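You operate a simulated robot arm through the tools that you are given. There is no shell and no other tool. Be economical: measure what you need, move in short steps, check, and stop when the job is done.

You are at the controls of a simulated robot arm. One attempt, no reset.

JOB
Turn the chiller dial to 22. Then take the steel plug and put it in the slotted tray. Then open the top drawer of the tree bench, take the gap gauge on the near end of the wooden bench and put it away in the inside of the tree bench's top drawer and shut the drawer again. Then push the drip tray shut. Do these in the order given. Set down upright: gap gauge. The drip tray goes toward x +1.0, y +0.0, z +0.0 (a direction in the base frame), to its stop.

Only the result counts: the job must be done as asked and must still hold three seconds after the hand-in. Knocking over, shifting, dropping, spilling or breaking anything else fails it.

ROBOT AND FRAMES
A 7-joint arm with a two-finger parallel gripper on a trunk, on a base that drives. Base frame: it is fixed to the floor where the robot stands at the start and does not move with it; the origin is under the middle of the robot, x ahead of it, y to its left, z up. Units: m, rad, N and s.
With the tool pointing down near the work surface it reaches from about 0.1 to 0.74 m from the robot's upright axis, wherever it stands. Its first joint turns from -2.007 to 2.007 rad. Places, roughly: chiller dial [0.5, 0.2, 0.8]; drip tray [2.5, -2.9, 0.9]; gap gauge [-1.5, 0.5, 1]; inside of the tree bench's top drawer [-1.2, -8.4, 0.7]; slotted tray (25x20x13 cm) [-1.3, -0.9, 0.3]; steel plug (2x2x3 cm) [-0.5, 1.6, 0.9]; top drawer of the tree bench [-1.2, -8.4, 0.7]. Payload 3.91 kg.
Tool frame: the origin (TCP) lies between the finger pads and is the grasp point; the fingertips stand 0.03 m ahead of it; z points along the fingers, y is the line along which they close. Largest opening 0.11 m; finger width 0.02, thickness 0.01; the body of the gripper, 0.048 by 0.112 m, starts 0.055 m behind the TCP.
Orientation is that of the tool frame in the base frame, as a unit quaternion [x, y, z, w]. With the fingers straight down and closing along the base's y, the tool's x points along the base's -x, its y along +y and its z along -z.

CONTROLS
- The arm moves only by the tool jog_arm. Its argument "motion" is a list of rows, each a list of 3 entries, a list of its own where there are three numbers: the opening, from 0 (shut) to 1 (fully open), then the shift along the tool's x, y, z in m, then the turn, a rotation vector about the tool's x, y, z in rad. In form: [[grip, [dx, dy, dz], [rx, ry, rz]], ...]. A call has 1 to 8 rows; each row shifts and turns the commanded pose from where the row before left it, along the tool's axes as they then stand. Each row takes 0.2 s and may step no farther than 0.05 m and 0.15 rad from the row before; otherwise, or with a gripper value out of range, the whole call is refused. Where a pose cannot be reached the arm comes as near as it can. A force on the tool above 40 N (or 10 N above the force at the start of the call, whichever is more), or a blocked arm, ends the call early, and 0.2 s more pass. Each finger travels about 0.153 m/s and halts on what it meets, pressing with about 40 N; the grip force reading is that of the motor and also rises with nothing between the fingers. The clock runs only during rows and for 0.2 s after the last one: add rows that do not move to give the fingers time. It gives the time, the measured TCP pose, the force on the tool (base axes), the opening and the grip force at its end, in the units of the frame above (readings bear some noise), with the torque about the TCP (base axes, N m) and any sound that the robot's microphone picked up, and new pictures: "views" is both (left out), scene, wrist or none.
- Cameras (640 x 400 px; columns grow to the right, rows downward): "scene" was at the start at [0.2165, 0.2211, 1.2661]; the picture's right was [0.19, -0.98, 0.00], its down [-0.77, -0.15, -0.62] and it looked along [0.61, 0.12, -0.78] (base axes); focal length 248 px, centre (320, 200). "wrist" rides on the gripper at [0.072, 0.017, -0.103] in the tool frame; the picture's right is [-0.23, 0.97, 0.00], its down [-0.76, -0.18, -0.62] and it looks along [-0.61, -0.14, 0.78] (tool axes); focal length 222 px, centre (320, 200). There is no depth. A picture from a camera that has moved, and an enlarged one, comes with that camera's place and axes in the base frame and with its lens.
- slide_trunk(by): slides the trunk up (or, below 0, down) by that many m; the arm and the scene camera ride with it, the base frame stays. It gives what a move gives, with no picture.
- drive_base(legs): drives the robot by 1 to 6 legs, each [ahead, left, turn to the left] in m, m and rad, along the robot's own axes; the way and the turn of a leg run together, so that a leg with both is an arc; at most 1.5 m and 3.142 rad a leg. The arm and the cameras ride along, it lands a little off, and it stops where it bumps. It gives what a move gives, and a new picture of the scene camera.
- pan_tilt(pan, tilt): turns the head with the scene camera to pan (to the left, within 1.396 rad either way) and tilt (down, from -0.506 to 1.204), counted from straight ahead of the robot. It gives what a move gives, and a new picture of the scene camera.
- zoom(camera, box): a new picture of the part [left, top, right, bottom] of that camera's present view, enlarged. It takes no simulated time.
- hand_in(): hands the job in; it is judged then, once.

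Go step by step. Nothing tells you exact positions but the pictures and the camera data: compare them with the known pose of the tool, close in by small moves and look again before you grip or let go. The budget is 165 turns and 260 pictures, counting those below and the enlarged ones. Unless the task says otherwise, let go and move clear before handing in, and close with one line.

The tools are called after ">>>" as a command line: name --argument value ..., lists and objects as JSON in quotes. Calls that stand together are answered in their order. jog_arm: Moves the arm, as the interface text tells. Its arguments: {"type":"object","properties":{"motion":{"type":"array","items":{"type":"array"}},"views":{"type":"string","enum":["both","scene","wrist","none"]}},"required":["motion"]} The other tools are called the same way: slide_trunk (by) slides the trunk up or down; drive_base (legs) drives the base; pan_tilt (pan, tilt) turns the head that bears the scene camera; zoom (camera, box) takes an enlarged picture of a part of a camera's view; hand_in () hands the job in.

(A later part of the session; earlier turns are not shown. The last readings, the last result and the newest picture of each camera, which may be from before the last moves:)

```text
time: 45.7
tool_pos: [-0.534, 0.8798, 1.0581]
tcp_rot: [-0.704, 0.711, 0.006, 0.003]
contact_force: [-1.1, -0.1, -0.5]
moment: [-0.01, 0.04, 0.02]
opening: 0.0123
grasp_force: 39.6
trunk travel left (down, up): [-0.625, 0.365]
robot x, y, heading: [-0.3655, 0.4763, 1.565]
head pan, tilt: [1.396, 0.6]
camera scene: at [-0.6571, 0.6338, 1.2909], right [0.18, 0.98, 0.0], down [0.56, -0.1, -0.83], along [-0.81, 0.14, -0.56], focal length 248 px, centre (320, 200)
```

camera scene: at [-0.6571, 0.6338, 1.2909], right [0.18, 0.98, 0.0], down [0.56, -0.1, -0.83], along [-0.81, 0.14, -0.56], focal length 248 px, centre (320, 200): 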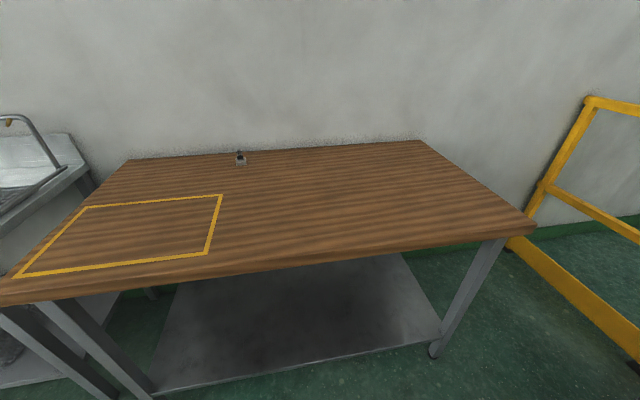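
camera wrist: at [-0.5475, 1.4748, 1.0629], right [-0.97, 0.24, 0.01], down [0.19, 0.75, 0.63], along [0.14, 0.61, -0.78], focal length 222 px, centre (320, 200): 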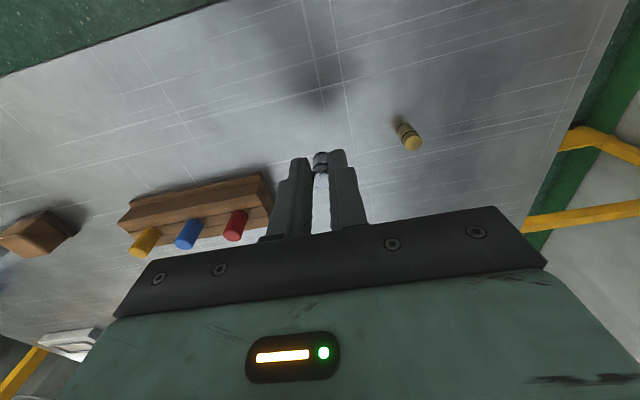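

The gap gauge is near (-1.55, 0.48) on the wooden bench, and a metal rack stands further left. I'll turn to face -x and look toward the slotted tray at (-1.3, -0.9).

>>> drive_base --legs '[[0.0, 0, 1.57]]'

>>> pan_tilt --pan 0.9 --tilt 0.7

```text
time: 49.9
tool_pos: [-0.7745, 0.3101, 1.0582]
tcp_rot: [1.0, -0.008, -0.006, 0.003]
contact_force: [0.2, 0.4, -0.8]
moment: [0.0, 0.0, 0.02]
opening: 0.0127
grasp_force: 39.2
trunk travel left (down, up): [-0.625, 0.365]
robot x, y, heading: [-0.3678, 0.4712, 3.135]
head pan, tilt: [1.396, 0.6]
camera scene: at [-0.525, 0.1853, 1.2909], right [-0.98, 0.18, 0.0], down [0.1, 0.56, -0.83], along [-0.15, -0.81, -0.56], focal length 248 px, centre (320, 200)
```

scene: 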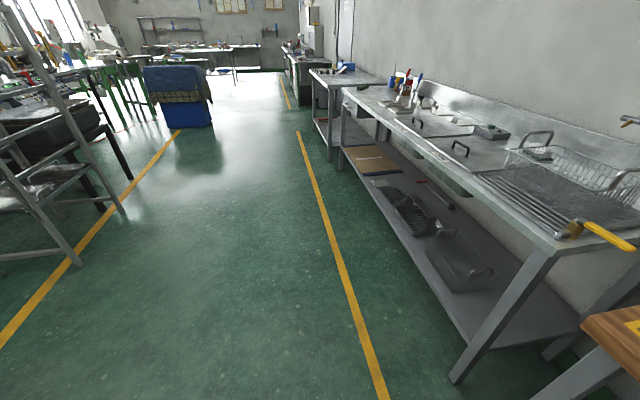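

```text
time: 50.8
tool_pos: [-0.7728, 0.3103, 1.0577]
tcp_rot: [1.0, -0.008, -0.006, 0.003]
contact_force: [0.2, -0.1, -0.1]
moment: [-0.02, 0.01, -0.01]
opening: 0.0126
grasp_force: 40.2
trunk travel left (down, up): [-0.625, 0.365]
robot x, y, heading: [-0.3645, 0.4762, 3.131]
head pan, tilt: [0.901, 0.7]
camera scene: at [-0.5622, 0.206, 1.2823], right [-0.78, 0.63, 0.0], down [0.4, 0.5, -0.77], along [-0.48, -0.6, -0.64], focal length 248 px, centre (320, 200)
```

scene: 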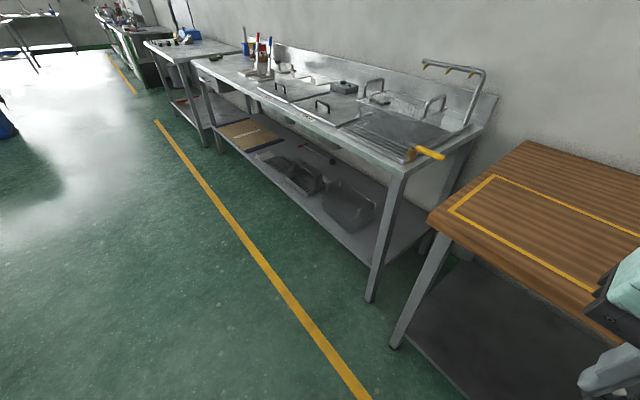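

>>> zoom --camera "scene" --box '[220, 120, 400, 240]'

```text
3.33 times, centred on (310, 180) of scene
camera zoom: at [-0.5622, 0.206, 1.2823], right [-0.78, 0.63, 0.0], down [0.4, 0.5, -0.77], along [-0.48, -0.6, -0.64], focal length 828 px, centre (353, 267)
```

zoom: 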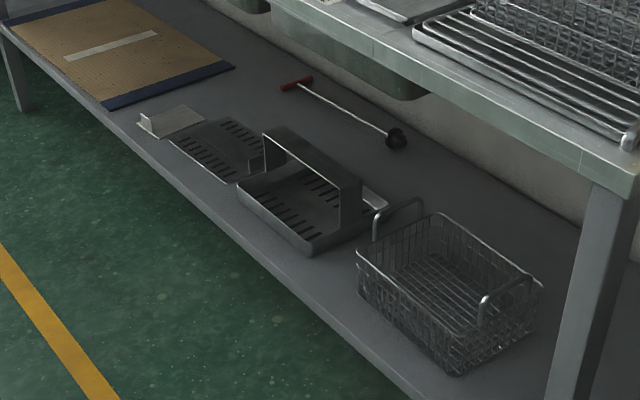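

The slotted tray is on the lower shelf at about (-1.33, -0.90), with an arched handle across it. I'll strafe left along the clear aisle to stand in front of it.

>>> drive_base --legs '[[0, 1.22, 0]]'

>>> pan_tilt --pan 0.0 --tilt 0.8

```text
time: 57.0
tool_pos: [-0.7834, -0.9101, 1.0584]
tcp_rot: [1.0, -0.008, -0.006, 0.002]
contact_force: [0.1, 0.3, 0.3]
moment: [-0.02, 0.01, 0.0]
opening: 0.0134
grasp_force: 39.7
trunk travel left (down, up): [-0.625, 0.365]
robot x, y, heading: [-0.3726, -0.7466, 3.136]
head pan, tilt: [0.901, 0.7]
camera scene: at [-0.5734, -1.0143, 1.2823], right [-0.78, 0.63, 0.0], down [0.4, 0.5, -0.76], along [-0.48, -0.59, -0.64], focal length 248 px, centre (320, 200)
```

scene: 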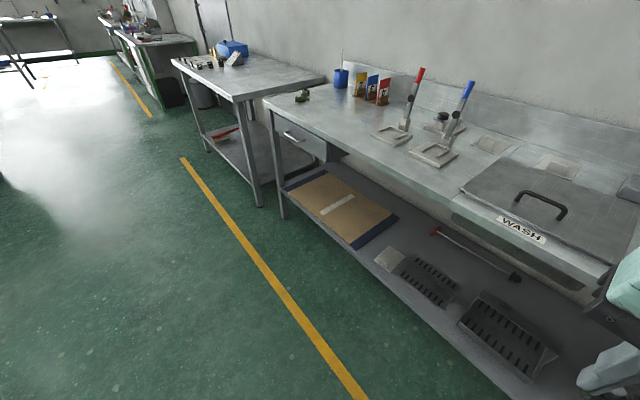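

```text
time: 58.2
tool_pos: [-0.7841, -0.9109, 1.0586]
tcp_rot: [1.0, -0.009, -0.006, 0.002]
contact_force: [0.8, -0.2, -0.2]
moment: [0.0, 0.0, 0.01]
opening: 0.0134
grasp_force: 40.4
trunk travel left (down, up): [-0.625, 0.365]
robot x, y, heading: [-0.3771, -0.7445, 3.133]
head pan, tilt: [0.0, 0.799]
camera scene: at [-0.6007, -0.9476, 1.274], right [0.01, 1.0, 0.0], down [0.72, -0.01, -0.7], along [-0.7, 0.01, -0.72], focal length 248 px, centre (320, 200)
```

scene: 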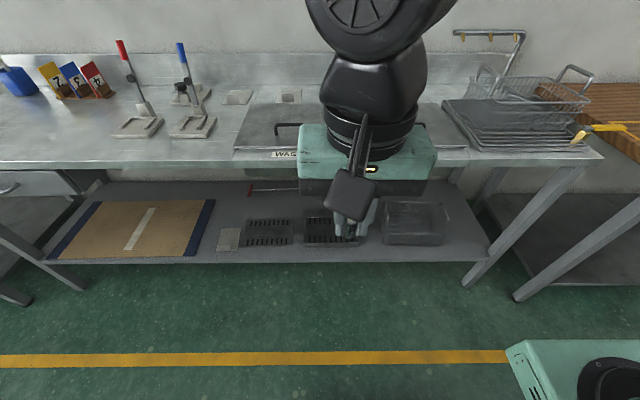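

>>> zoom --camera "scene" --box '[210, 170, 470, 280]'

>>> slide_trunk --by -0.5

>>> pan_tilt --pan 0.0 --tilt 0.6

```text
2.46 times, centred on (340, 225) of scene
camera zoom: at [-0.6007, -0.9476, 1.274], right [0.01, 1.0, 0.0], down [0.72, -0.01, -0.7], along [-0.7, 0.01, -0.72], focal length 612 px, centre (271, 138)
```

zoom: 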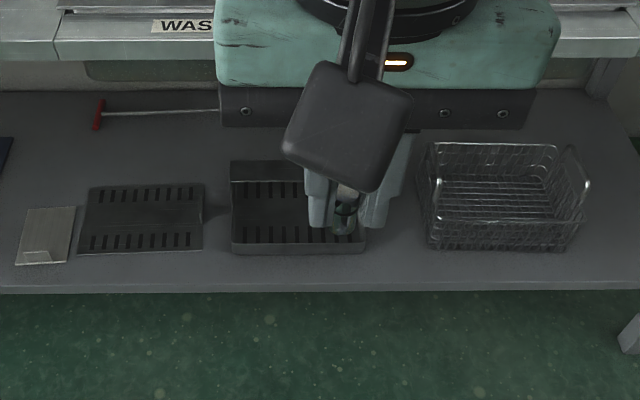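

```text
refused: -0.5 is not a number from -0.4 to 0.4
```

```text
time: 58.9
tool_pos: [-0.784, -0.9113, 1.0586]
tcp_rot: [1.0, -0.009, -0.006, 0.002]
contact_force: [-0.3, -1.3, -0.8]
moment: [-0.02, 0.0, 0.02]
opening: 0.0135
grasp_force: 40.0
trunk travel left (down, up): [-0.625, 0.365]
robot x, y, heading: [-0.3769, -0.7469, 3.133]
head pan, tilt: [0.0, 0.6]
camera scene: at [-0.6084, -0.9474, 1.2909], right [0.01, 1.0, 0.0], down [0.57, -0.01, -0.82], along [-0.82, 0.01, -0.57], focal length 248 px, centre (320, 200)
```

scene: 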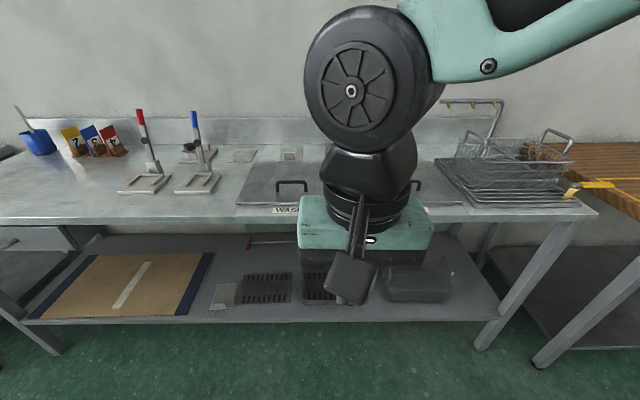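

The tray spans y≈-1.015 to -0.755 with its front at x≈-1.27. I'll lower the trunk in stages for a view under the table.

>>> slide_trunk --by -0.4

>>> pan_tilt --pan 0.3 --tilt 0.5

>>> jog_arm --motion '[[0, [0, 0, 0], [0, 0, 0]]]' --views "wrist"

```text
time: 62.7
tool_pos: [-0.7849, -0.9089, 0.6583]
tcp_rot: [1.0, -0.008, -0.005, 0.003]
contact_force: [0.7, -0.3, -0.3]
moment: [0.0, -0.03, -0.01]
opening: 0.0136
grasp_force: 40.1
trunk travel left (down, up): [-0.225, 0.765]
robot x, y, heading: [-0.3785, -0.7467, 3.134]
head pan, tilt: [0.0, 0.6]
```

```text
time: 63.5
tool_pos: [-0.7844, -0.9105, 0.6579]
tcp_rot: [1.0, -0.008, -0.006, 0.003]
contact_force: [0.7, 0.2, -0.7]
moment: [0.0, 0.03, -0.03]
opening: 0.0134
grasp_force: 40.0
trunk travel left (down, up): [-0.225, 0.765]
robot x, y, heading: [-0.3789, -0.7489, 3.134]
head pan, tilt: [0.3, 0.499]
camera scene: at [-0.6072, -0.9743, 0.9], right [-0.29, 0.96, 0.0], down [0.46, 0.14, -0.88], along [-0.84, -0.25, -0.48], focal length 248 px, centre (320, 200)
```

scene: 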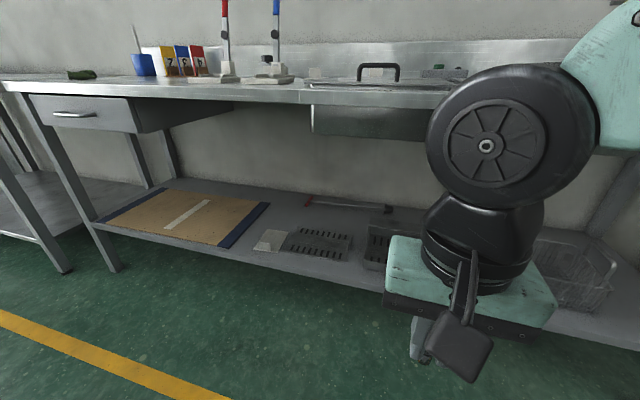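

```text
time: 63.9
tool_pos: [-0.7845, -0.9105, 0.6578]
tcp_rot: [1.0, -0.009, -0.006, 0.002]
contact_force: [0.6, -0.3, -0.3]
moment: [-0.01, 0.0, 0.0]
opening: 0.0136
grasp_force: 39.9
trunk travel left (down, up): [-0.225, 0.765]
robot x, y, heading: [-0.3723, -0.7442, 3.136]
head pan, tilt: [0.3, 0.499]
camera wrist: at [-0.7094, -0.9284, 0.7611], right [-0.24, -0.97, 0.01], down [-0.75, 0.19, 0.63], along [-0.61, 0.15, -0.78], focal length 222 px, centre (320, 200)
```

wrist: 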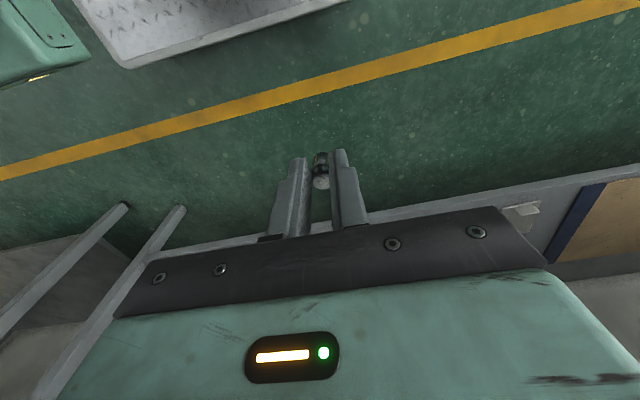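

The space under the table is limited by a sink bowl at about z 0.7. I'll lower the trunk further and tilt the tool forward-down by about 0.6 rad.

>>> slide_trunk --by -0.2

>>> jog_arm --motion '[[0, [0, 0, 0], [0, -0.15, 0]], [0, [0, 0, 0], [0, -0.15, 0]], [0, [0, 0, 0], [0, -0.15, 0]], [0, [0, 0, 0], [0, -0.15, 0]]]'

```text
time: 66.1
tool_pos: [-0.7836, -0.9103, 0.4591]
tcp_rot: [1.0, -0.008, -0.006, 0.003]
contact_force: [-0.2, 0.2, 0.3]
moment: [0.01, 0.0, 0.02]
opening: 0.0133
grasp_force: 40.3
trunk travel left (down, up): [-0.025, 0.965]
robot x, y, heading: [-0.3769, -0.7455, 3.13]
head pan, tilt: [0.3, 0.499]
```

```text
time: 67.1
tool_pos: [-0.7828, -0.9106, 0.4579]
tcp_rot: [0.953, -0.009, -0.302, -0.001]
contact_force: [0.1, -0.3, -0.4]
moment: [0.0, 0.01, -0.02]
opening: 0.0137
grasp_force: 40.0
trunk travel left (down, up): [-0.025, 0.965]
robot x, y, heading: [-0.3751, -0.7485, 3.132]
head pan, tilt: [0.3, 0.499]
camera scene: at [-0.6072, -0.9743, 0.7], right [-0.29, 0.96, 0.0], down [0.46, 0.14, -0.88], along [-0.84, -0.25, -0.48], focal length 248 px, centre (320, 200)
camera wrist: at [-0.6644, -0.9294, 0.5015], right [-0.2, -0.97, 0.14], down [-0.26, 0.19, 0.95], along [-0.94, 0.16, -0.29], focal length 222 px, centre (320, 200)
```

scene: 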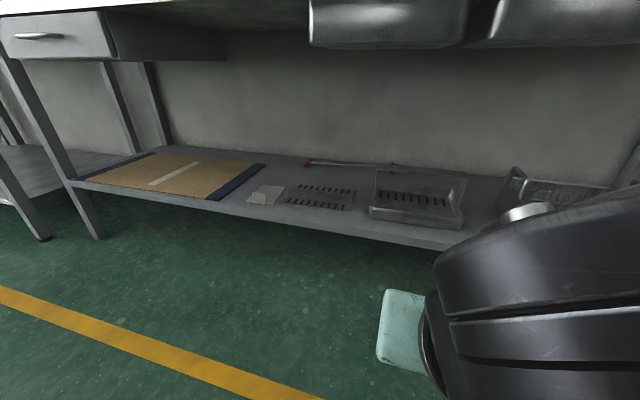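
wrist: 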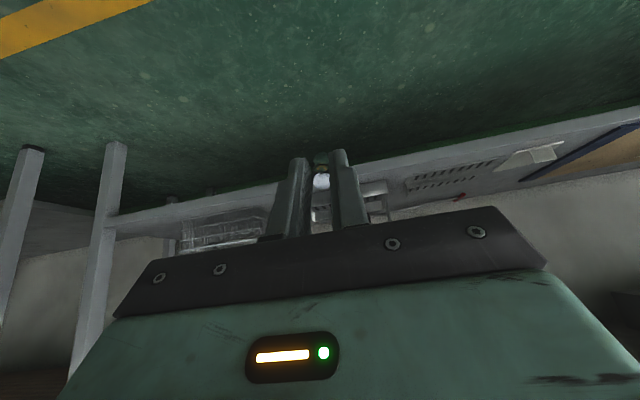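

>>> zoom --camera "scene" --box '[340, 140, 500, 250]'

```text
3.64 times, centred on (420, 195) of scene
camera zoom: at [-0.6072, -0.9743, 0.7], right [-0.29, 0.96, 0.0], down [0.46, 0.14, -0.88], along [-0.84, -0.25, -0.48], focal length 903 px, centre (-44, 218)
```

zoom: 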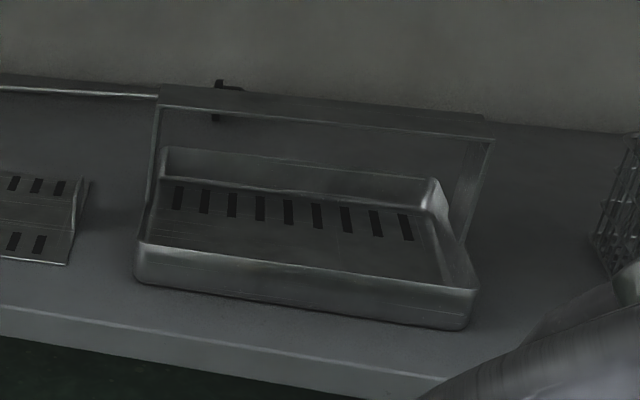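

The tray has low walls (~4 cm) and a bail handle along its middle, so I'll put the plug in the near half at about (-1.335, -0.885). First I'll drive ahead 0.3 m.

>>> drive_base --legs '[[0.3, 0, 0]]'

```text
time: 69.1
tool_pos: [-1.0846, -0.9077, 0.4587]
tcp_rot: [0.954, -0.009, -0.3, -0.001]
contact_force: [-0.1, 0.6, -0.6]
moment: [-0.03, 0.01, -0.01]
opening: 0.0135
grasp_force: 39.9
trunk travel left (down, up): [-0.025, 0.965]
robot x, y, heading: [-0.6766, -0.741, 3.133]
head pan, tilt: [0.3, 0.499]
camera scene: at [-0.907, -0.9713, 0.7], right [-0.29, 0.96, 0.0], down [0.46, 0.14, -0.88], along [-0.84, -0.25, -0.48], focal length 248 px, centre (320, 200)
```

scene: 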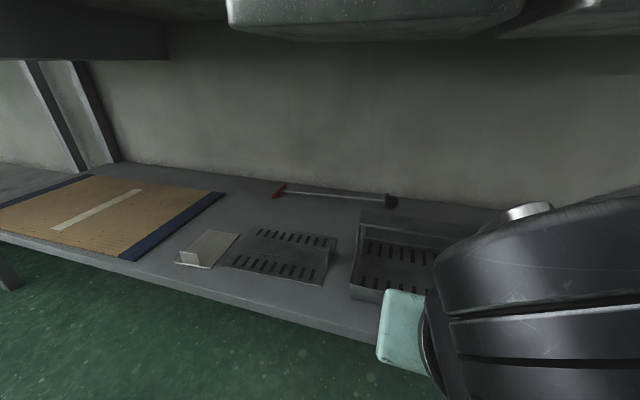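

>>> jog_arm --motion '[[0, [-0.033, -0.0055, 0.0226], [0, 0, 0]], [0, [-0.033, -0.0055, 0.0226], [0, 0, 0]], [0, [-0.033, -0.0055, 0.0226], [0, 0, 0]], [0, [-0.033, -0.0055, 0.0226], [0, 0, 0]]]'

>>> pan_tilt --pan 0.0 --tilt 0.5

```text
time: 70.1
tool_pos: [-1.2443, -0.8808, 0.4594]
tcp_rot: [0.954, -0.009, -0.301, -0.001]
contact_force: [0.0, -0.2, -0.6]
moment: [0.01, 0.01, 0.02]
opening: 0.0132
grasp_force: 39.6
trunk travel left (down, up): [-0.025, 0.965]
robot x, y, heading: [-0.6782, -0.7456, 3.128]
head pan, tilt: [0.3, 0.499]
camera scene: at [-0.907, -0.9714, 0.7], right [-0.29, 0.96, 0.0], down [0.46, 0.14, -0.88], along [-0.84, -0.25, -0.48], focal length 248 px, centre (320, 200)
camera wrist: at [-1.1242, -0.901, 0.5032], right [-0.2, -0.97, 0.13], down [-0.26, 0.19, 0.95], along [-0.94, 0.16, -0.29], focal length 222 px, centre (320, 200)
```

scene: 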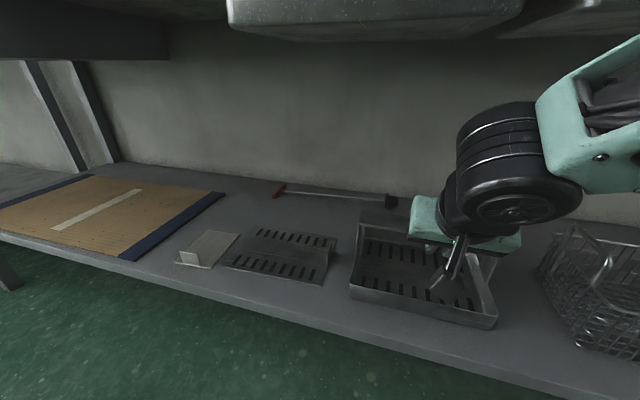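
wrist: 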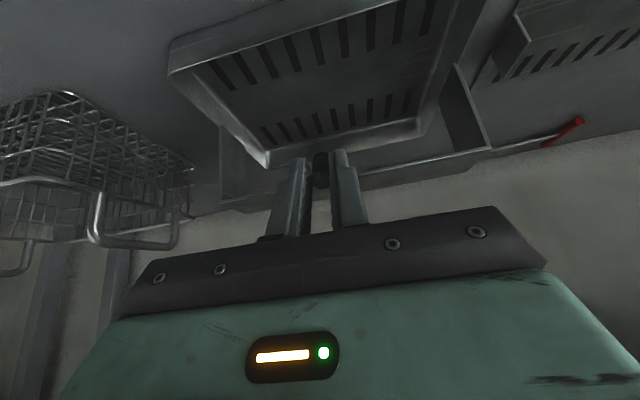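

```text
time: 70.9
tool_pos: [-1.2422, -0.8817, 0.4598]
tcp_rot: [0.954, -0.01, -0.301, -0.001]
contact_force: [0.5, -0.1, -0.9]
moment: [-0.01, 0.01, 0.01]
opening: 0.0135
grasp_force: 40.4
trunk travel left (down, up): [-0.025, 0.965]
robot x, y, heading: [-0.6757, -0.7439, 3.131]
head pan, tilt: [0.0, 0.499]
camera scene: at [-0.9109, -0.9445, 0.7], right [0.01, 1.0, 0.0], down [0.48, 0.0, -0.88], along [-0.88, 0.01, -0.48], focal length 248 px, centre (320, 200)
```

scene: 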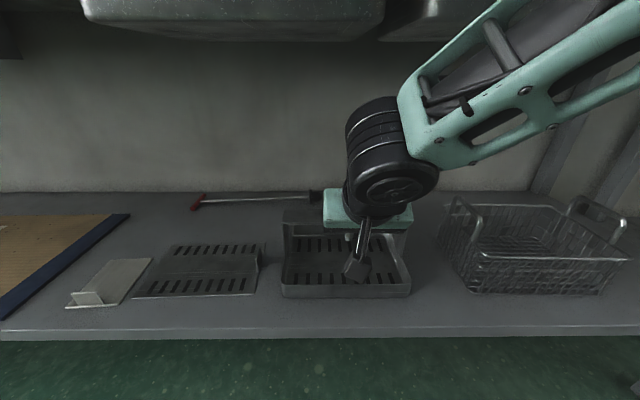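

Positions agree: tray front at x≈-1.27 and handle at x≈-1.385. I'll move forward 0.08 and down most of the way, then check.

>>> jog_arm --motion '[[0, [-0.0335, 0, 0.023], [0, 0, 0]], [0, [-0.0335, 0, 0.023], [0, 0, 0]], [0, [0.017, 0, 0.0248], [0, 0, 0]], [0, [0.017, 0, 0.0248], [0, 0, 0]], [0, [0.017, 0, 0.0248], [0, 0, 0]]]'

>>> zoom --camera "scene" --box '[260, 190, 440, 310]'

```text
time: 72.1
tool_pos: [-1.3251, -0.8817, 0.37]
tcp_rot: [0.954, -0.01, -0.301, -0.001]
contact_force: [0.5, 0.4, -0.7]
moment: [-0.01, 0.0, -0.01]
opening: 0.0136
grasp_force: 39.5
trunk travel left (down, up): [-0.025, 0.965]
robot x, y, heading: [-0.6781, -0.7435, 3.135]
head pan, tilt: [0.0, 0.499]
camera scene: at [-0.9109, -0.9444, 0.7], right [0.01, 1.0, 0.0], down [0.48, 0.0, -0.88], along [-0.88, 0.01, -0.48], focal length 248 px, centre (320, 200)
camera wrist: at [-1.2057, -0.9005, 0.4135], right [-0.2, -0.97, 0.13], down [-0.26, 0.19, 0.95], along [-0.94, 0.16, -0.29], focal length 222 px, centre (320, 200)
```

scene: 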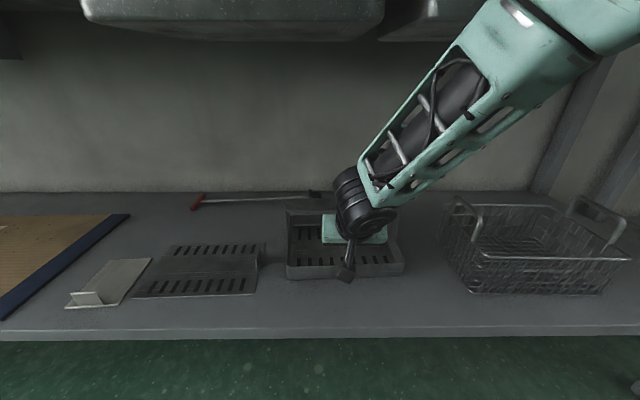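
wrist: 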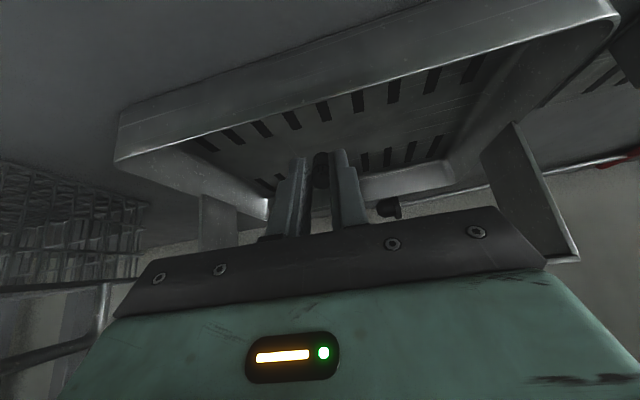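

```text
3.33 times, centred on (350, 250) of scene
camera zoom: at [-0.9109, -0.9444, 0.7], right [0.01, 1.0, 0.0], down [0.48, 0.0, -0.88], along [-0.88, 0.01, -0.48], focal length 828 px, centre (220, 33)
```

zoom: 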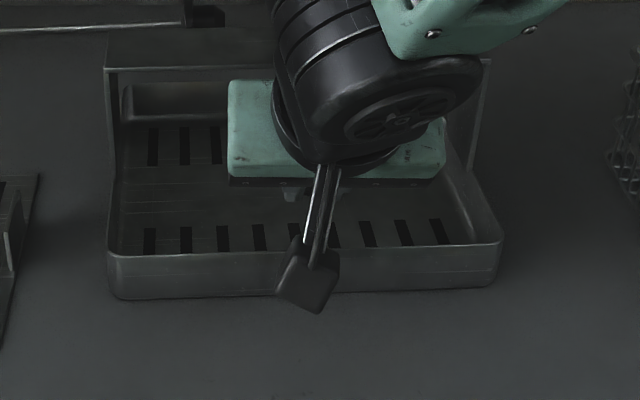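

The tray has moved ~4.5 cm back: its handle leans forward and my fingertips pushed it on the way in. I'm now clear in front of the handle, so I'll lower the plug into the near half and afterwards drag the tray back from inside its front wall.

>>> jog_arm --motion '[[0, [-0.01, 0, 0.0068], [0, 0, 0]], [0, [0.0113, 0, 0.0165], [0, 0, 0]], [0, [0.0075, 0, 0.011], [0, 0, 0]]]'

```text
time: 72.9
tool_pos: [-1.3393, -0.8838, 0.3416]
tcp_rot: [0.952, -0.01, -0.305, 0.001]
contact_force: [1.4, 2.7, 31.7]
moment: [0.05, 0.92, -0.05]
opening: 0.0138
grasp_force: 40.2
trunk travel left (down, up): [-0.025, 0.965]
robot x, y, heading: [-0.677, -0.7426, 3.126]
head pan, tilt: [0.0, 0.499]
camera scene: at [-0.9102, -0.9442, 0.7011], right [0.01, 1.0, 0.0], down [0.48, -0.01, -0.88], along [-0.88, 0.01, -0.48], focal length 248 px, centre (320, 200)
camera wrist: at [-1.2191, -0.9012, 0.3841], right [-0.2, -0.97, 0.14], down [-0.26, 0.19, 0.95], along [-0.95, 0.16, -0.29], focal length 222 px, centre (320, 200)
```

scene: 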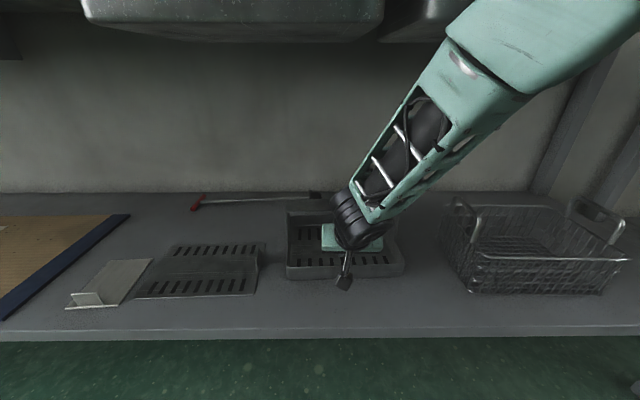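
wrist: 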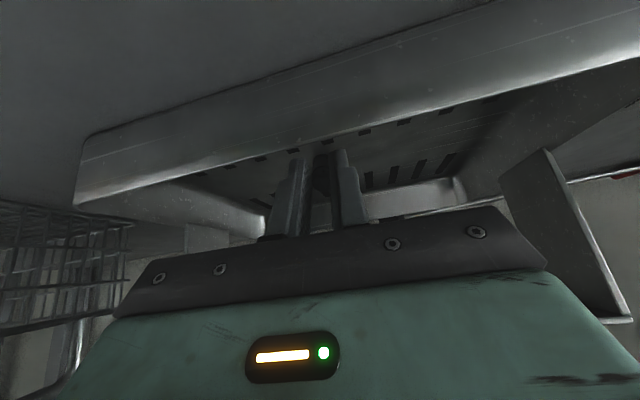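

Contact at 31 N upward means the plug is on the tray floor. I'll ease off a little and release.

>>> jog_arm --motion '[[0, [-0.0022, 0, -0.0035], [0, 0, 0]], [0.25, [0, 0, 0], [0, 0, 0]], [0.3, [0, 0, 0], [0, 0, 0]]]'

>>> zoom --camera "wrist" --box '[230, 90, 430, 230]'

```text
time: 73.7
tool_pos: [-1.3372, -0.8816, 0.3405]
tcp_rot: [0.954, -0.01, -0.301, -0.001]
contact_force: [0.4, -0.3, 0.5]
moment: [-0.01, 0.02, 0.02]
opening: 0.0329
grasp_force: 0.0
trunk travel left (down, up): [-0.025, 0.965]
robot x, y, heading: [-0.6787, -0.7394, 3.13]
head pan, tilt: [0.0, 0.499]
camera scene: at [-0.9109, -0.9444, 0.6999], right [0.01, 1.0, 0.0], down [0.48, 0.0, -0.88], along [-0.88, 0.01, -0.48], focal length 248 px, centre (320, 200)
camera wrist: at [-1.2175, -0.9002, 0.3844], right [-0.2, -0.97, 0.13], down [-0.26, 0.19, 0.95], along [-0.94, 0.16, -0.29], focal length 222 px, centre (320, 200)
```

scene: 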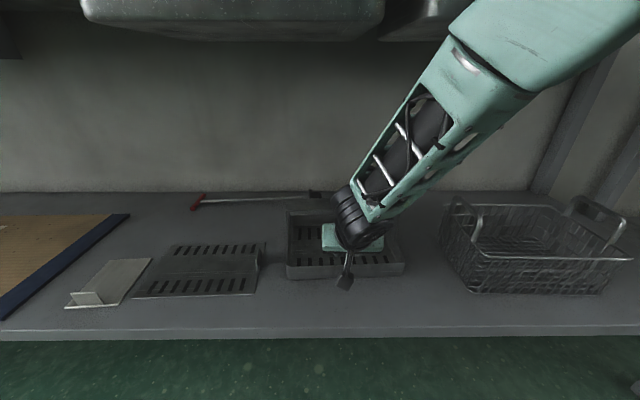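
wrist: 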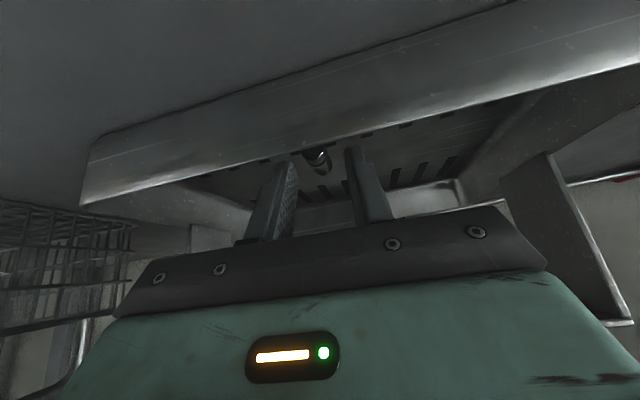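

```text
2.86 times, centred on (330, 160) of wrist
camera zoom: at [-1.2175, -0.9002, 0.3844], right [-0.2, -0.97, 0.13], down [-0.26, 0.19, 0.95], along [-0.94, 0.16, -0.29], focal length 635 px, centre (291, 314)
```

zoom: 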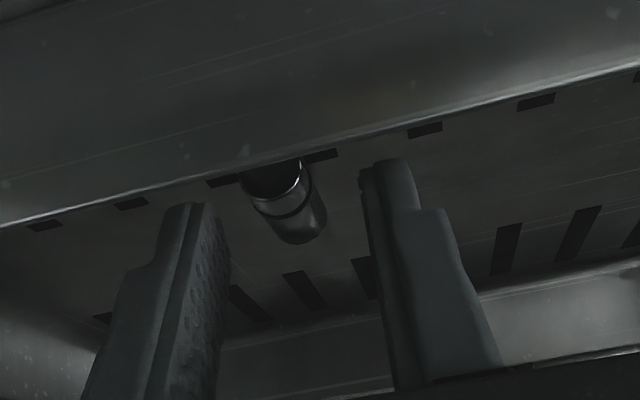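

The plug lies in the tray by the front wall. Now I'll pull the tray back toward the robot by pressing the front wall from inside.

>>> jog_arm --motion '[[0.45, [0, 0, 0], [0, 0, 0]], [0.45, [0.0165, 0, -0.0113], [0, 0, 0]], [0.45, [0.0165, 0, -0.0113], [0, 0, 0]], [0.45, [0.0165, 0, -0.0113], [0, 0, 0]]]'

```text
time: 74.7
tool_pos: [-1.2786, -0.8827, 0.341]
tcp_rot: [0.953, -0.01, -0.302, 0.0]
contact_force: [-3.9, -1.3, 4.8]
moment: [0.11, -0.01, 0.1]
opening: 0.0495
grasp_force: 0.1
trunk travel left (down, up): [-0.025, 0.965]
robot x, y, heading: [-0.6789, -0.745, 3.132]
head pan, tilt: [0.0, 0.499]
camera scene: at [-0.9108, -0.9444, 0.7001], right [0.01, 1.0, 0.0], down [0.48, 0.0, -0.88], along [-0.88, 0.01, -0.48], focal length 248 px, centre (320, 200)
camera wrist: at [-1.1586, -0.9013, 0.3843], right [-0.2, -0.97, 0.14], down [-0.26, 0.19, 0.95], along [-0.94, 0.16, -0.29], focal length 222 px, centre (320, 200)
```

scene: 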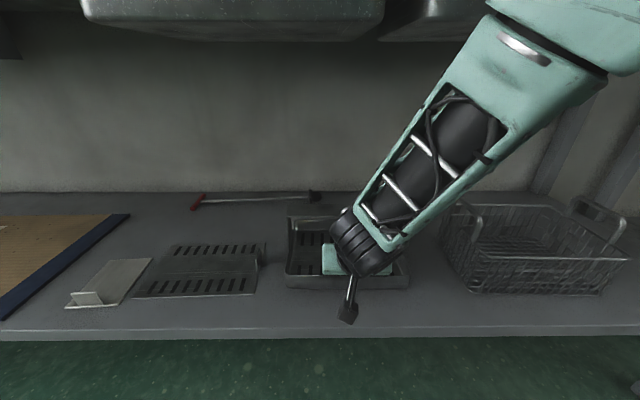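
wrist: 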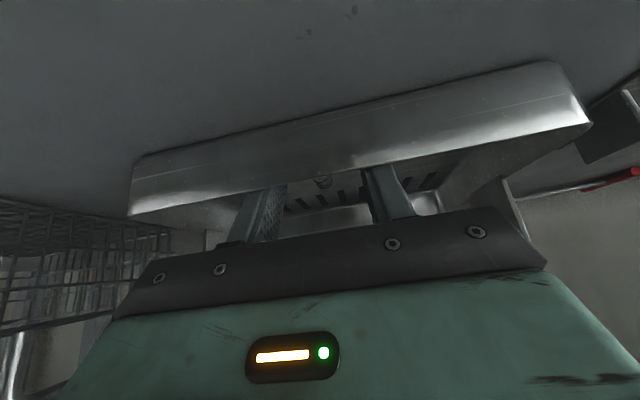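

Front edge at row 289 (was 297 originally); about 2 cm more.

>>> jog_arm --motion '[[0.45, [0.0083, 0, -0.0056], [0, 0, 0]], [0.45, [0.0083, 0, -0.0056], [0, 0, 0]]]' --views "scene"

>>> zoom --camera "scene" --box '[260, 190, 440, 310]'

```text
time: 75.3
tool_pos: [-1.2582, -0.8824, 0.3406]
tcp_rot: [0.953, -0.01, -0.302, 0.0]
contact_force: [-4.7, -0.4, 8.5]
moment: [-0.07, -0.11, -0.04]
opening: 0.0493
grasp_force: 0.0
trunk travel left (down, up): [-0.025, 0.965]
robot x, y, heading: [-0.6775, -0.7438, 3.127]
head pan, tilt: [0.0, 0.499]
camera scene: at [-0.9108, -0.9444, 0.7001], right [0.01, 1.0, 0.0], down [0.48, 0.0, -0.88], along [-0.88, 0.01, -0.48], focal length 248 px, centre (320, 200)
```

scene: 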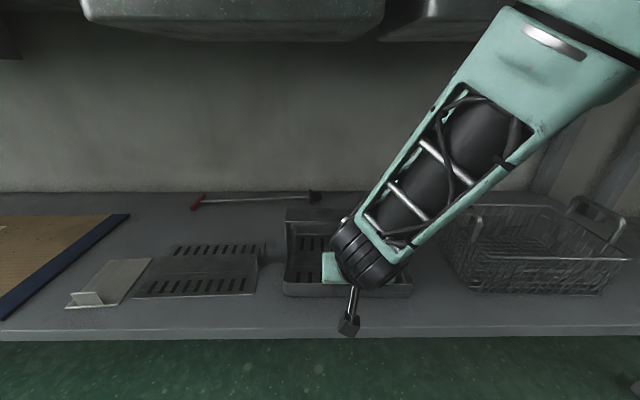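

```text
3.33 times, centred on (350, 250) of scene
camera zoom: at [-0.9108, -0.9444, 0.7001], right [0.01, 1.0, 0.0], down [0.48, 0.0, -0.88], along [-0.88, 0.01, -0.48], focal length 828 px, centre (220, 33)
```

zoom: 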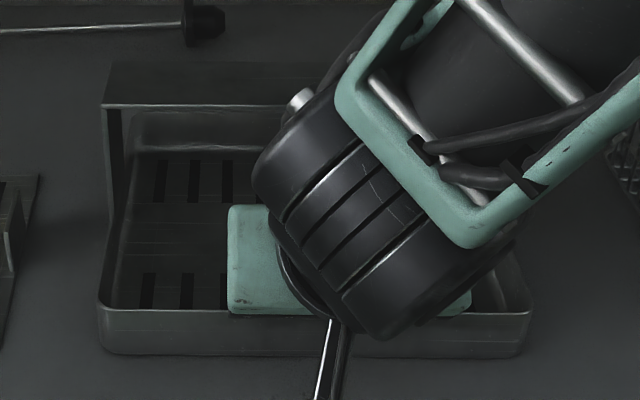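

The tray is back in its place. I'll back out along the tool axis.

>>> jog_arm --motion '[[0.45, [-0.008, 0, 0.002], [0, 0, 0]], [0.45, [-0.003, 0, -0.03], [0, 0, 0]], [0.45, [0, 0, -0.045], [0, 0, 0]], [0.45, [0, 0, -0.045], [0, 0, 0]], [0.45, [0.03, 0, -0.03], [0, 0, 0]], [0.45, [0.035, 0, -0.025], [0, 0, 0]]]'

>>> zoom --camera "scene" --box '[260, 190, 440, 310]'

```text
time: 76.7
tool_pos: [-1.1149, -0.8832, 0.4527]
tcp_rot: [0.954, -0.01, -0.301, -0.001]
contact_force: [0.1, 0.9, 0.4]
moment: [-0.01, 0.02, 0.03]
opening: 0.0496
grasp_force: 0.1
trunk travel left (down, up): [-0.025, 0.965]
robot x, y, heading: [-0.6781, -0.7439, 3.132]
head pan, tilt: [0.0, 0.499]
camera scene: at [-0.9109, -0.9444, 0.7], right [0.01, 1.0, 0.0], down [0.48, 0.0, -0.88], along [-0.88, 0.01, -0.48], focal length 248 px, centre (320, 200)
camera wrist: at [-0.9952, -0.9026, 0.4948], right [-0.2, -0.97, 0.13], down [-0.26, 0.19, 0.95], along [-0.94, 0.16, -0.29], focal length 222 px, centre (320, 200)
```

scene: 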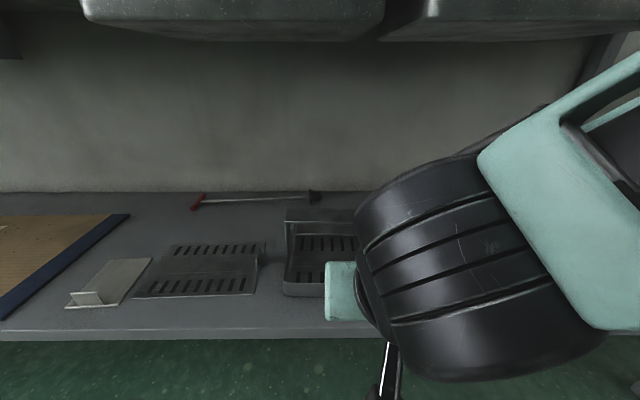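
wrist: 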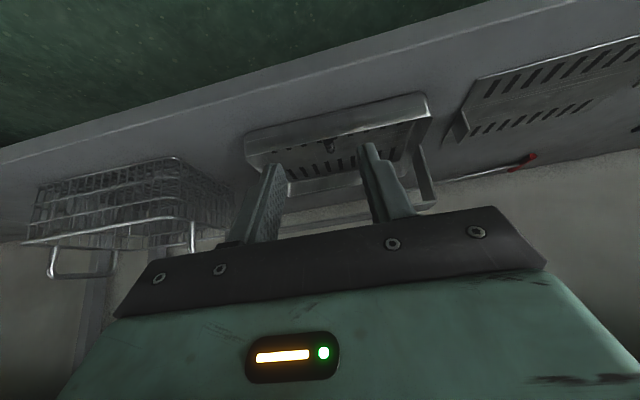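

```text
3.33 times, centred on (350, 250) of scene
camera zoom: at [-0.9109, -0.9444, 0.7], right [0.01, 1.0, 0.0], down [0.48, 0.0, -0.88], along [-0.88, 0.01, -0.48], focal length 828 px, centre (220, 33)
```

zoom: 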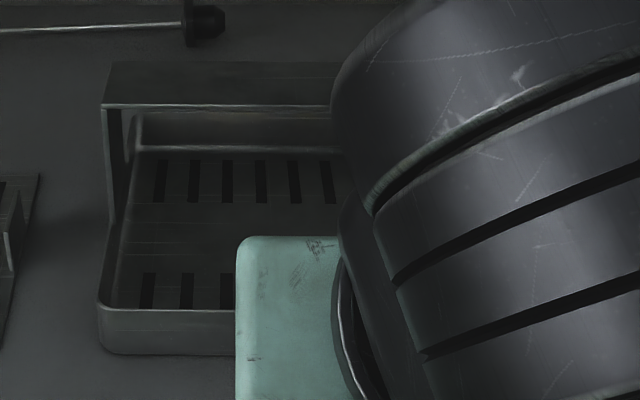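

The plug is in the tray. Now I'll back away, straighten the tool and raise the trunk, then head for the tree bench at (-1.2, -8.4).

>>> drive_base --legs '[[-0.35, 0, 0]]'

>>> jog_arm --motion '[[0.45, [0, 0, 0], [0, 0.15, 0]], [0.45, [0, 0, 0], [0, 0.15, 0]], [0.45, [0, 0, 0], [0, 0.15, 0]], [0.45, [0, 0, 0], [0, 0.15, 0]], [0.45, [0.045, 0, 0], [0, 0, 0]], [0.45, [0.045, 0, 0], [0, 0, 0]]]' --views "none"

>>> slide_trunk --by 0.4

>>> slide_trunk --by 0.2

>>> drive_base --legs '[[0, 0, 1.571]]'

>>> pan_tilt --pan 0.0 --tilt 0.3

```text
time: 79.0
tool_pos: [-0.766, -0.8869, 0.4518]
tcp_rot: [0.954, -0.01, -0.301, -0.001]
contact_force: [-1.0, 0.4, 0.8]
moment: [0.02, -0.02, -0.01]
opening: 0.0492
grasp_force: 0.0
trunk travel left (down, up): [-0.025, 0.965]
robot x, y, heading: [-0.325, -0.7499, 3.132]
head pan, tilt: [0.0, 0.499]
camera scene: at [-0.5619, -0.9479, 0.7], right [0.01, 1.0, 0.0], down [0.48, 0.0, -0.88], along [-0.88, 0.01, -0.48], focal length 248 px, centre (320, 200)
```

scene: 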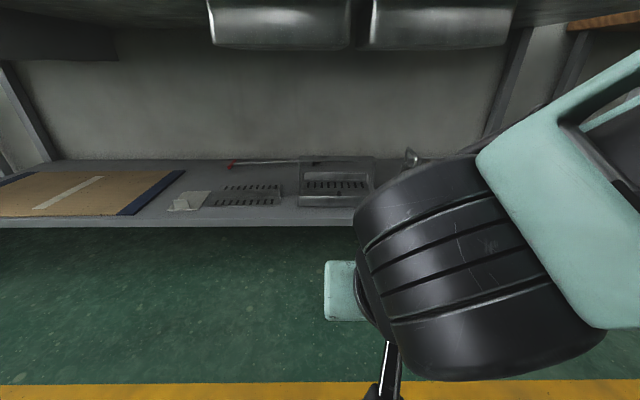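

```text
time: 80.4
tool_pos: [-0.6751, -0.8903, 0.4517]
tcp_rot: [1.0, -0.009, -0.005, 0.003]
contact_force: [0.0, -0.9, 0.5]
moment: [-0.01, 0.0, -0.05]
opening: 0.0495
grasp_force: 0.0
trunk travel left (down, up): [-0.025, 0.965]
robot x, y, heading: [-0.3322, -0.7488, 3.127]
head pan, tilt: [0.0, 0.499]
```

```text
time: 84.2
tool_pos: [-0.6757, -0.89, 0.8515]
tcp_rot: [1.0, -0.008, -0.006, 0.003]
contact_force: [0.5, 0.7, -0.5]
moment: [0.0, 0.0, -0.02]
opening: 0.0496
grasp_force: 0.0
trunk travel left (down, up): [-0.425, 0.565]
robot x, y, heading: [-0.3272, -0.7483, 3.13]
head pan, tilt: [0.0, 0.499]
```

```text
time: 86.4
tool_pos: [-0.6748, -0.8905, 1.0521]
tcp_rot: [1.0, -0.008, -0.006, 0.003]
contact_force: [-0.5, 0.3, -0.4]
moment: [0.02, -0.02, 0.02]
opening: 0.0495
grasp_force: 0.1
trunk travel left (down, up): [-0.625, 0.365]
robot x, y, heading: [-0.3295, -0.746, 3.132]
head pan, tilt: [0.0, 0.499]
```

```text
time: 90.6
tool_pos: [-0.1901, -1.0977, 1.0509]
tcp_rot: [0.719, 0.695, -0.003, 0.006]
contact_force: [0.3, -0.3, -0.4]
moment: [-0.01, 0.01, 0.0]
opening: 0.0493
grasp_force: 0.1
trunk travel left (down, up): [-0.625, 0.365]
robot x, y, heading: [-0.3274, -0.7452, -1.594]
head pan, tilt: [0.0, 0.499]
camera scene: at [-0.1281, -0.9831, 1.3], right [-1.0, 0.03, 0.0], down [0.01, 0.48, -0.88], along [-0.02, -0.88, -0.48], focal length 248 px, centre (320, 200)
```

scene: 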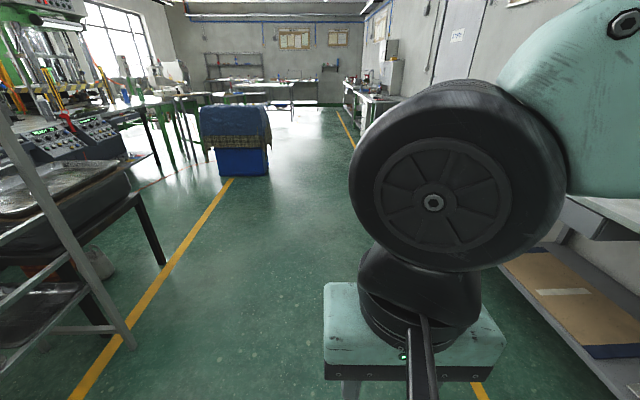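

```text
time: 91.3
tool_pos: [-0.1902, -1.0968, 1.0506]
tcp_rot: [0.719, 0.695, -0.002, 0.006]
contact_force: [0.1, -0.5, -0.7]
moment: [-0.03, -0.01, 0.0]
opening: 0.0497
grasp_force: 0.1
trunk travel left (down, up): [-0.625, 0.365]
robot x, y, heading: [-0.3274, -0.7463, -1.597]
head pan, tilt: [0.0, 0.3]
camera scene: at [-0.1282, -0.9855, 1.3183], right [-1.0, 0.03, 0.0], down [0.01, 0.3, -0.96], along [-0.02, -0.95, -0.3], focal length 248 px, centre (320, 200)
```

scene: 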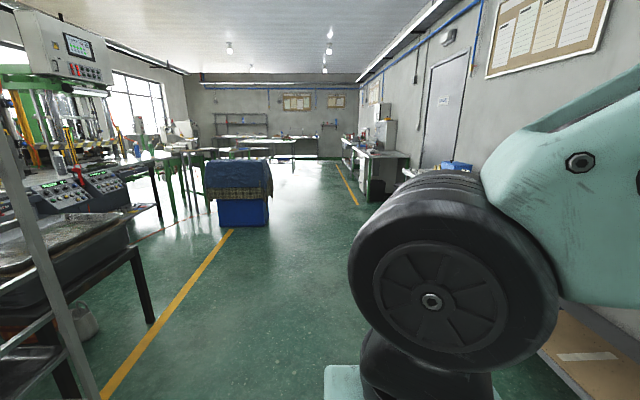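

The aisle along -y is clear at my x. I'll drive about 5.6 m down it and then look.

>>> drive_base --legs '[[0, 0, 0.026], [1.4, 0, 0], [1.4, 0, 0], [1.4, 0, 0], [1.4, 0, 0]]'

>>> pan_tilt --pan -0.6 --tilt 0.4

```text
time: 118.3
tool_pos: [-0.158, -6.6719, 1.0508]
tcp_rot: [0.701, 0.713, -0.003, 0.007]
contact_force: [0.1, -0.9, 0.1]
moment: [0.01, 0.01, -0.02]
opening: 0.0495
grasp_force: 0.0
trunk travel left (down, up): [-0.625, 0.365]
robot x, y, heading: [-0.3128, -6.3289, -1.548]
head pan, tilt: [0.0, 0.3]
camera scene: at [-0.103, -6.5575, 1.3184], right [-1.0, -0.02, 0.0], down [-0.01, 0.3, -0.96], along [0.02, -0.95, -0.3], focal length 248 px, centre (320, 200)
```

scene: 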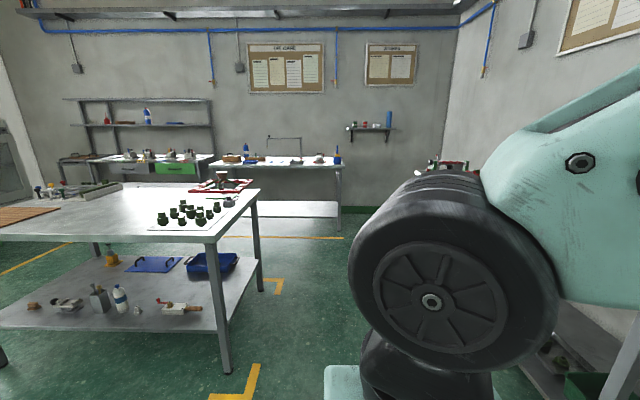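

```text
time: 119.3
tool_pos: [-0.1581, -6.6726, 1.0509]
tcp_rot: [0.701, 0.713, -0.002, 0.007]
contact_force: [0.2, 0.4, -0.6]
moment: [-0.03, 0.0, 0.01]
opening: 0.0498
grasp_force: 0.0
trunk travel left (down, up): [-0.625, 0.365]
robot x, y, heading: [-0.3103, -6.3302, -1.542]
head pan, tilt: [-0.6, 0.4]
camera scene: at [-0.1556, -6.5419, 1.3092], right [-0.84, 0.54, 0.0], down [0.21, 0.33, -0.92], along [-0.5, -0.77, -0.39], focal length 248 px, centre (320, 200)
```

scene: 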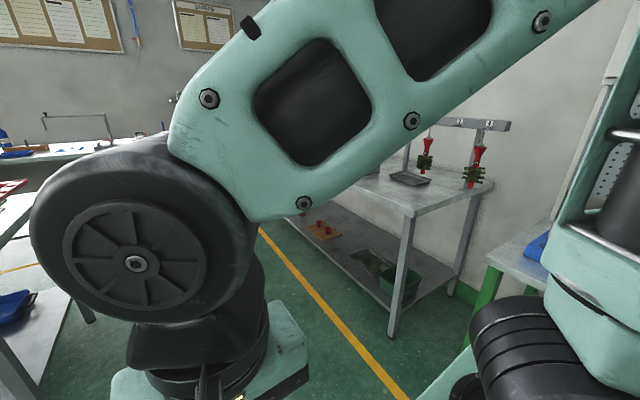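

>>> drive_base --legs '[[0.7, 0, -0.025]]'

>>> pan_tilt --pan -1.2 --tilt 0.5

```text
time: 123.1
tool_pos: [-0.1568, -7.3729, 1.0524]
tcp_rot: [0.71, 0.704, -0.003, 0.006]
contact_force: [0.2, -0.9, -0.5]
moment: [0.01, -0.02, 0.03]
opening: 0.0497
grasp_force: 0.0
trunk travel left (down, up): [-0.625, 0.365]
robot x, y, heading: [-0.3026, -7.0282, -1.567]
head pan, tilt: [-0.6, 0.4]
camera scene: at [-0.1513, -7.2432, 1.3091], right [-0.83, 0.56, 0.0], down [0.22, 0.32, -0.92], along [-0.52, -0.76, -0.39], focal length 248 px, centre (320, 200)
```

scene: 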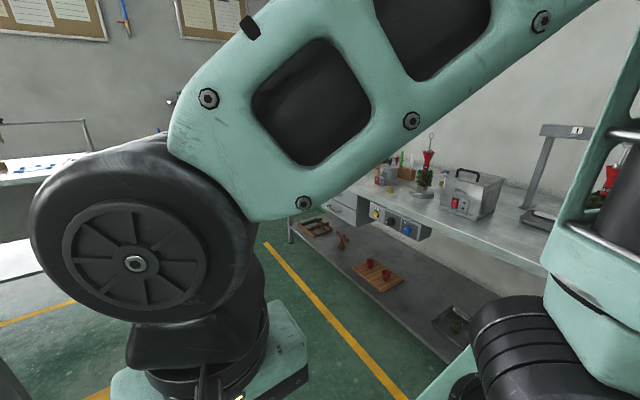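

```text
time: 124.1
tool_pos: [-0.1583, -7.3732, 1.0514]
tcp_rot: [0.709, 0.705, -0.003, 0.006]
contact_force: [0.1, 0.7, 0.4]
moment: [0.0, 0.02, -0.01]
opening: 0.0495
grasp_force: 0.0
trunk travel left (down, up): [-0.625, 0.365]
robot x, y, heading: [-0.306, -7.0285, -1.573]
head pan, tilt: [-1.201, 0.499]
camera scene: at [-0.1839, -7.1998, 1.3], right [-0.36, 0.93, 0.0], down [0.45, 0.17, -0.88], along [-0.82, -0.32, -0.48], focal length 248 px, centre (320, 200)
```

scene: 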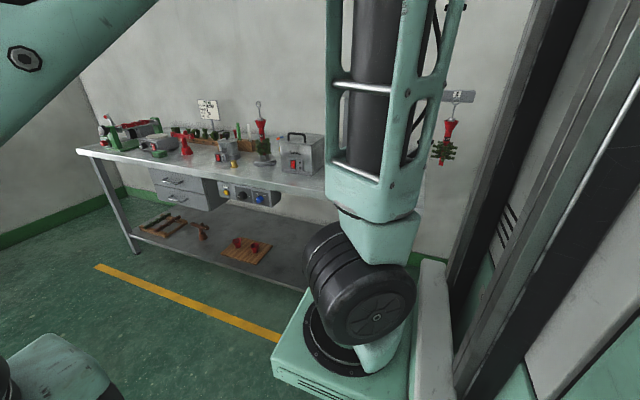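

The tree bench's top drawer front is at about (-1.1, -8.4, 0.7) and faces +x. I'll drive down and turn to face it.

>>> drive_base --legs '[[1.2, 0.0, 0], [0, 0, -1.571]]'

>>> pan_tilt --pan 0.0 --tilt 0.6

```text
time: 133.9
tool_pos: [-0.6367, -8.3574, 1.0517]
tcp_rot: [1.0, 0.005, -0.007, 0.003]
contact_force: [0.2, 0.4, 0.5]
moment: [0.0, 0.03, -0.02]
opening: 0.0496
grasp_force: 0.0
trunk travel left (down, up): [-0.625, 0.365]
robot x, y, heading: [-0.2948, -8.2062, -3.118]
head pan, tilt: [-1.201, 0.499]
camera scene: at [-0.4642, -8.3258, 1.3], right [0.92, 0.38, 0.0], down [0.18, -0.44, -0.88], along [-0.33, 0.81, -0.48], focal length 248 px, centre (320, 200)
```

scene: 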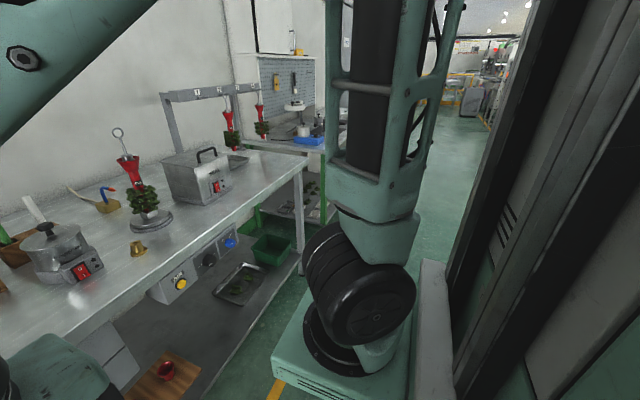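

```text
time: 135.3
tool_pos: [-0.6365, -8.3566, 1.051]
tcp_rot: [1.0, 0.006, -0.007, 0.003]
contact_force: [0.1, 0.0, -0.2]
moment: [0.01, -0.02, 0.01]
opening: 0.0493
grasp_force: 0.1
trunk travel left (down, up): [-0.625, 0.365]
robot x, y, heading: [-0.2882, -8.2022, -3.123]
head pan, tilt: [0.0, 0.6]
camera scene: at [-0.518, -8.4117, 1.2909], right [-0.02, 1.0, 0.0], down [0.56, 0.01, -0.83], along [-0.82, -0.02, -0.56], focal length 248 px, centre (320, 200)
```

scene: 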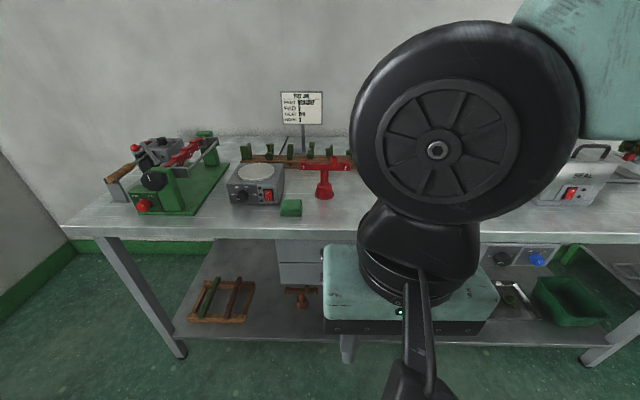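

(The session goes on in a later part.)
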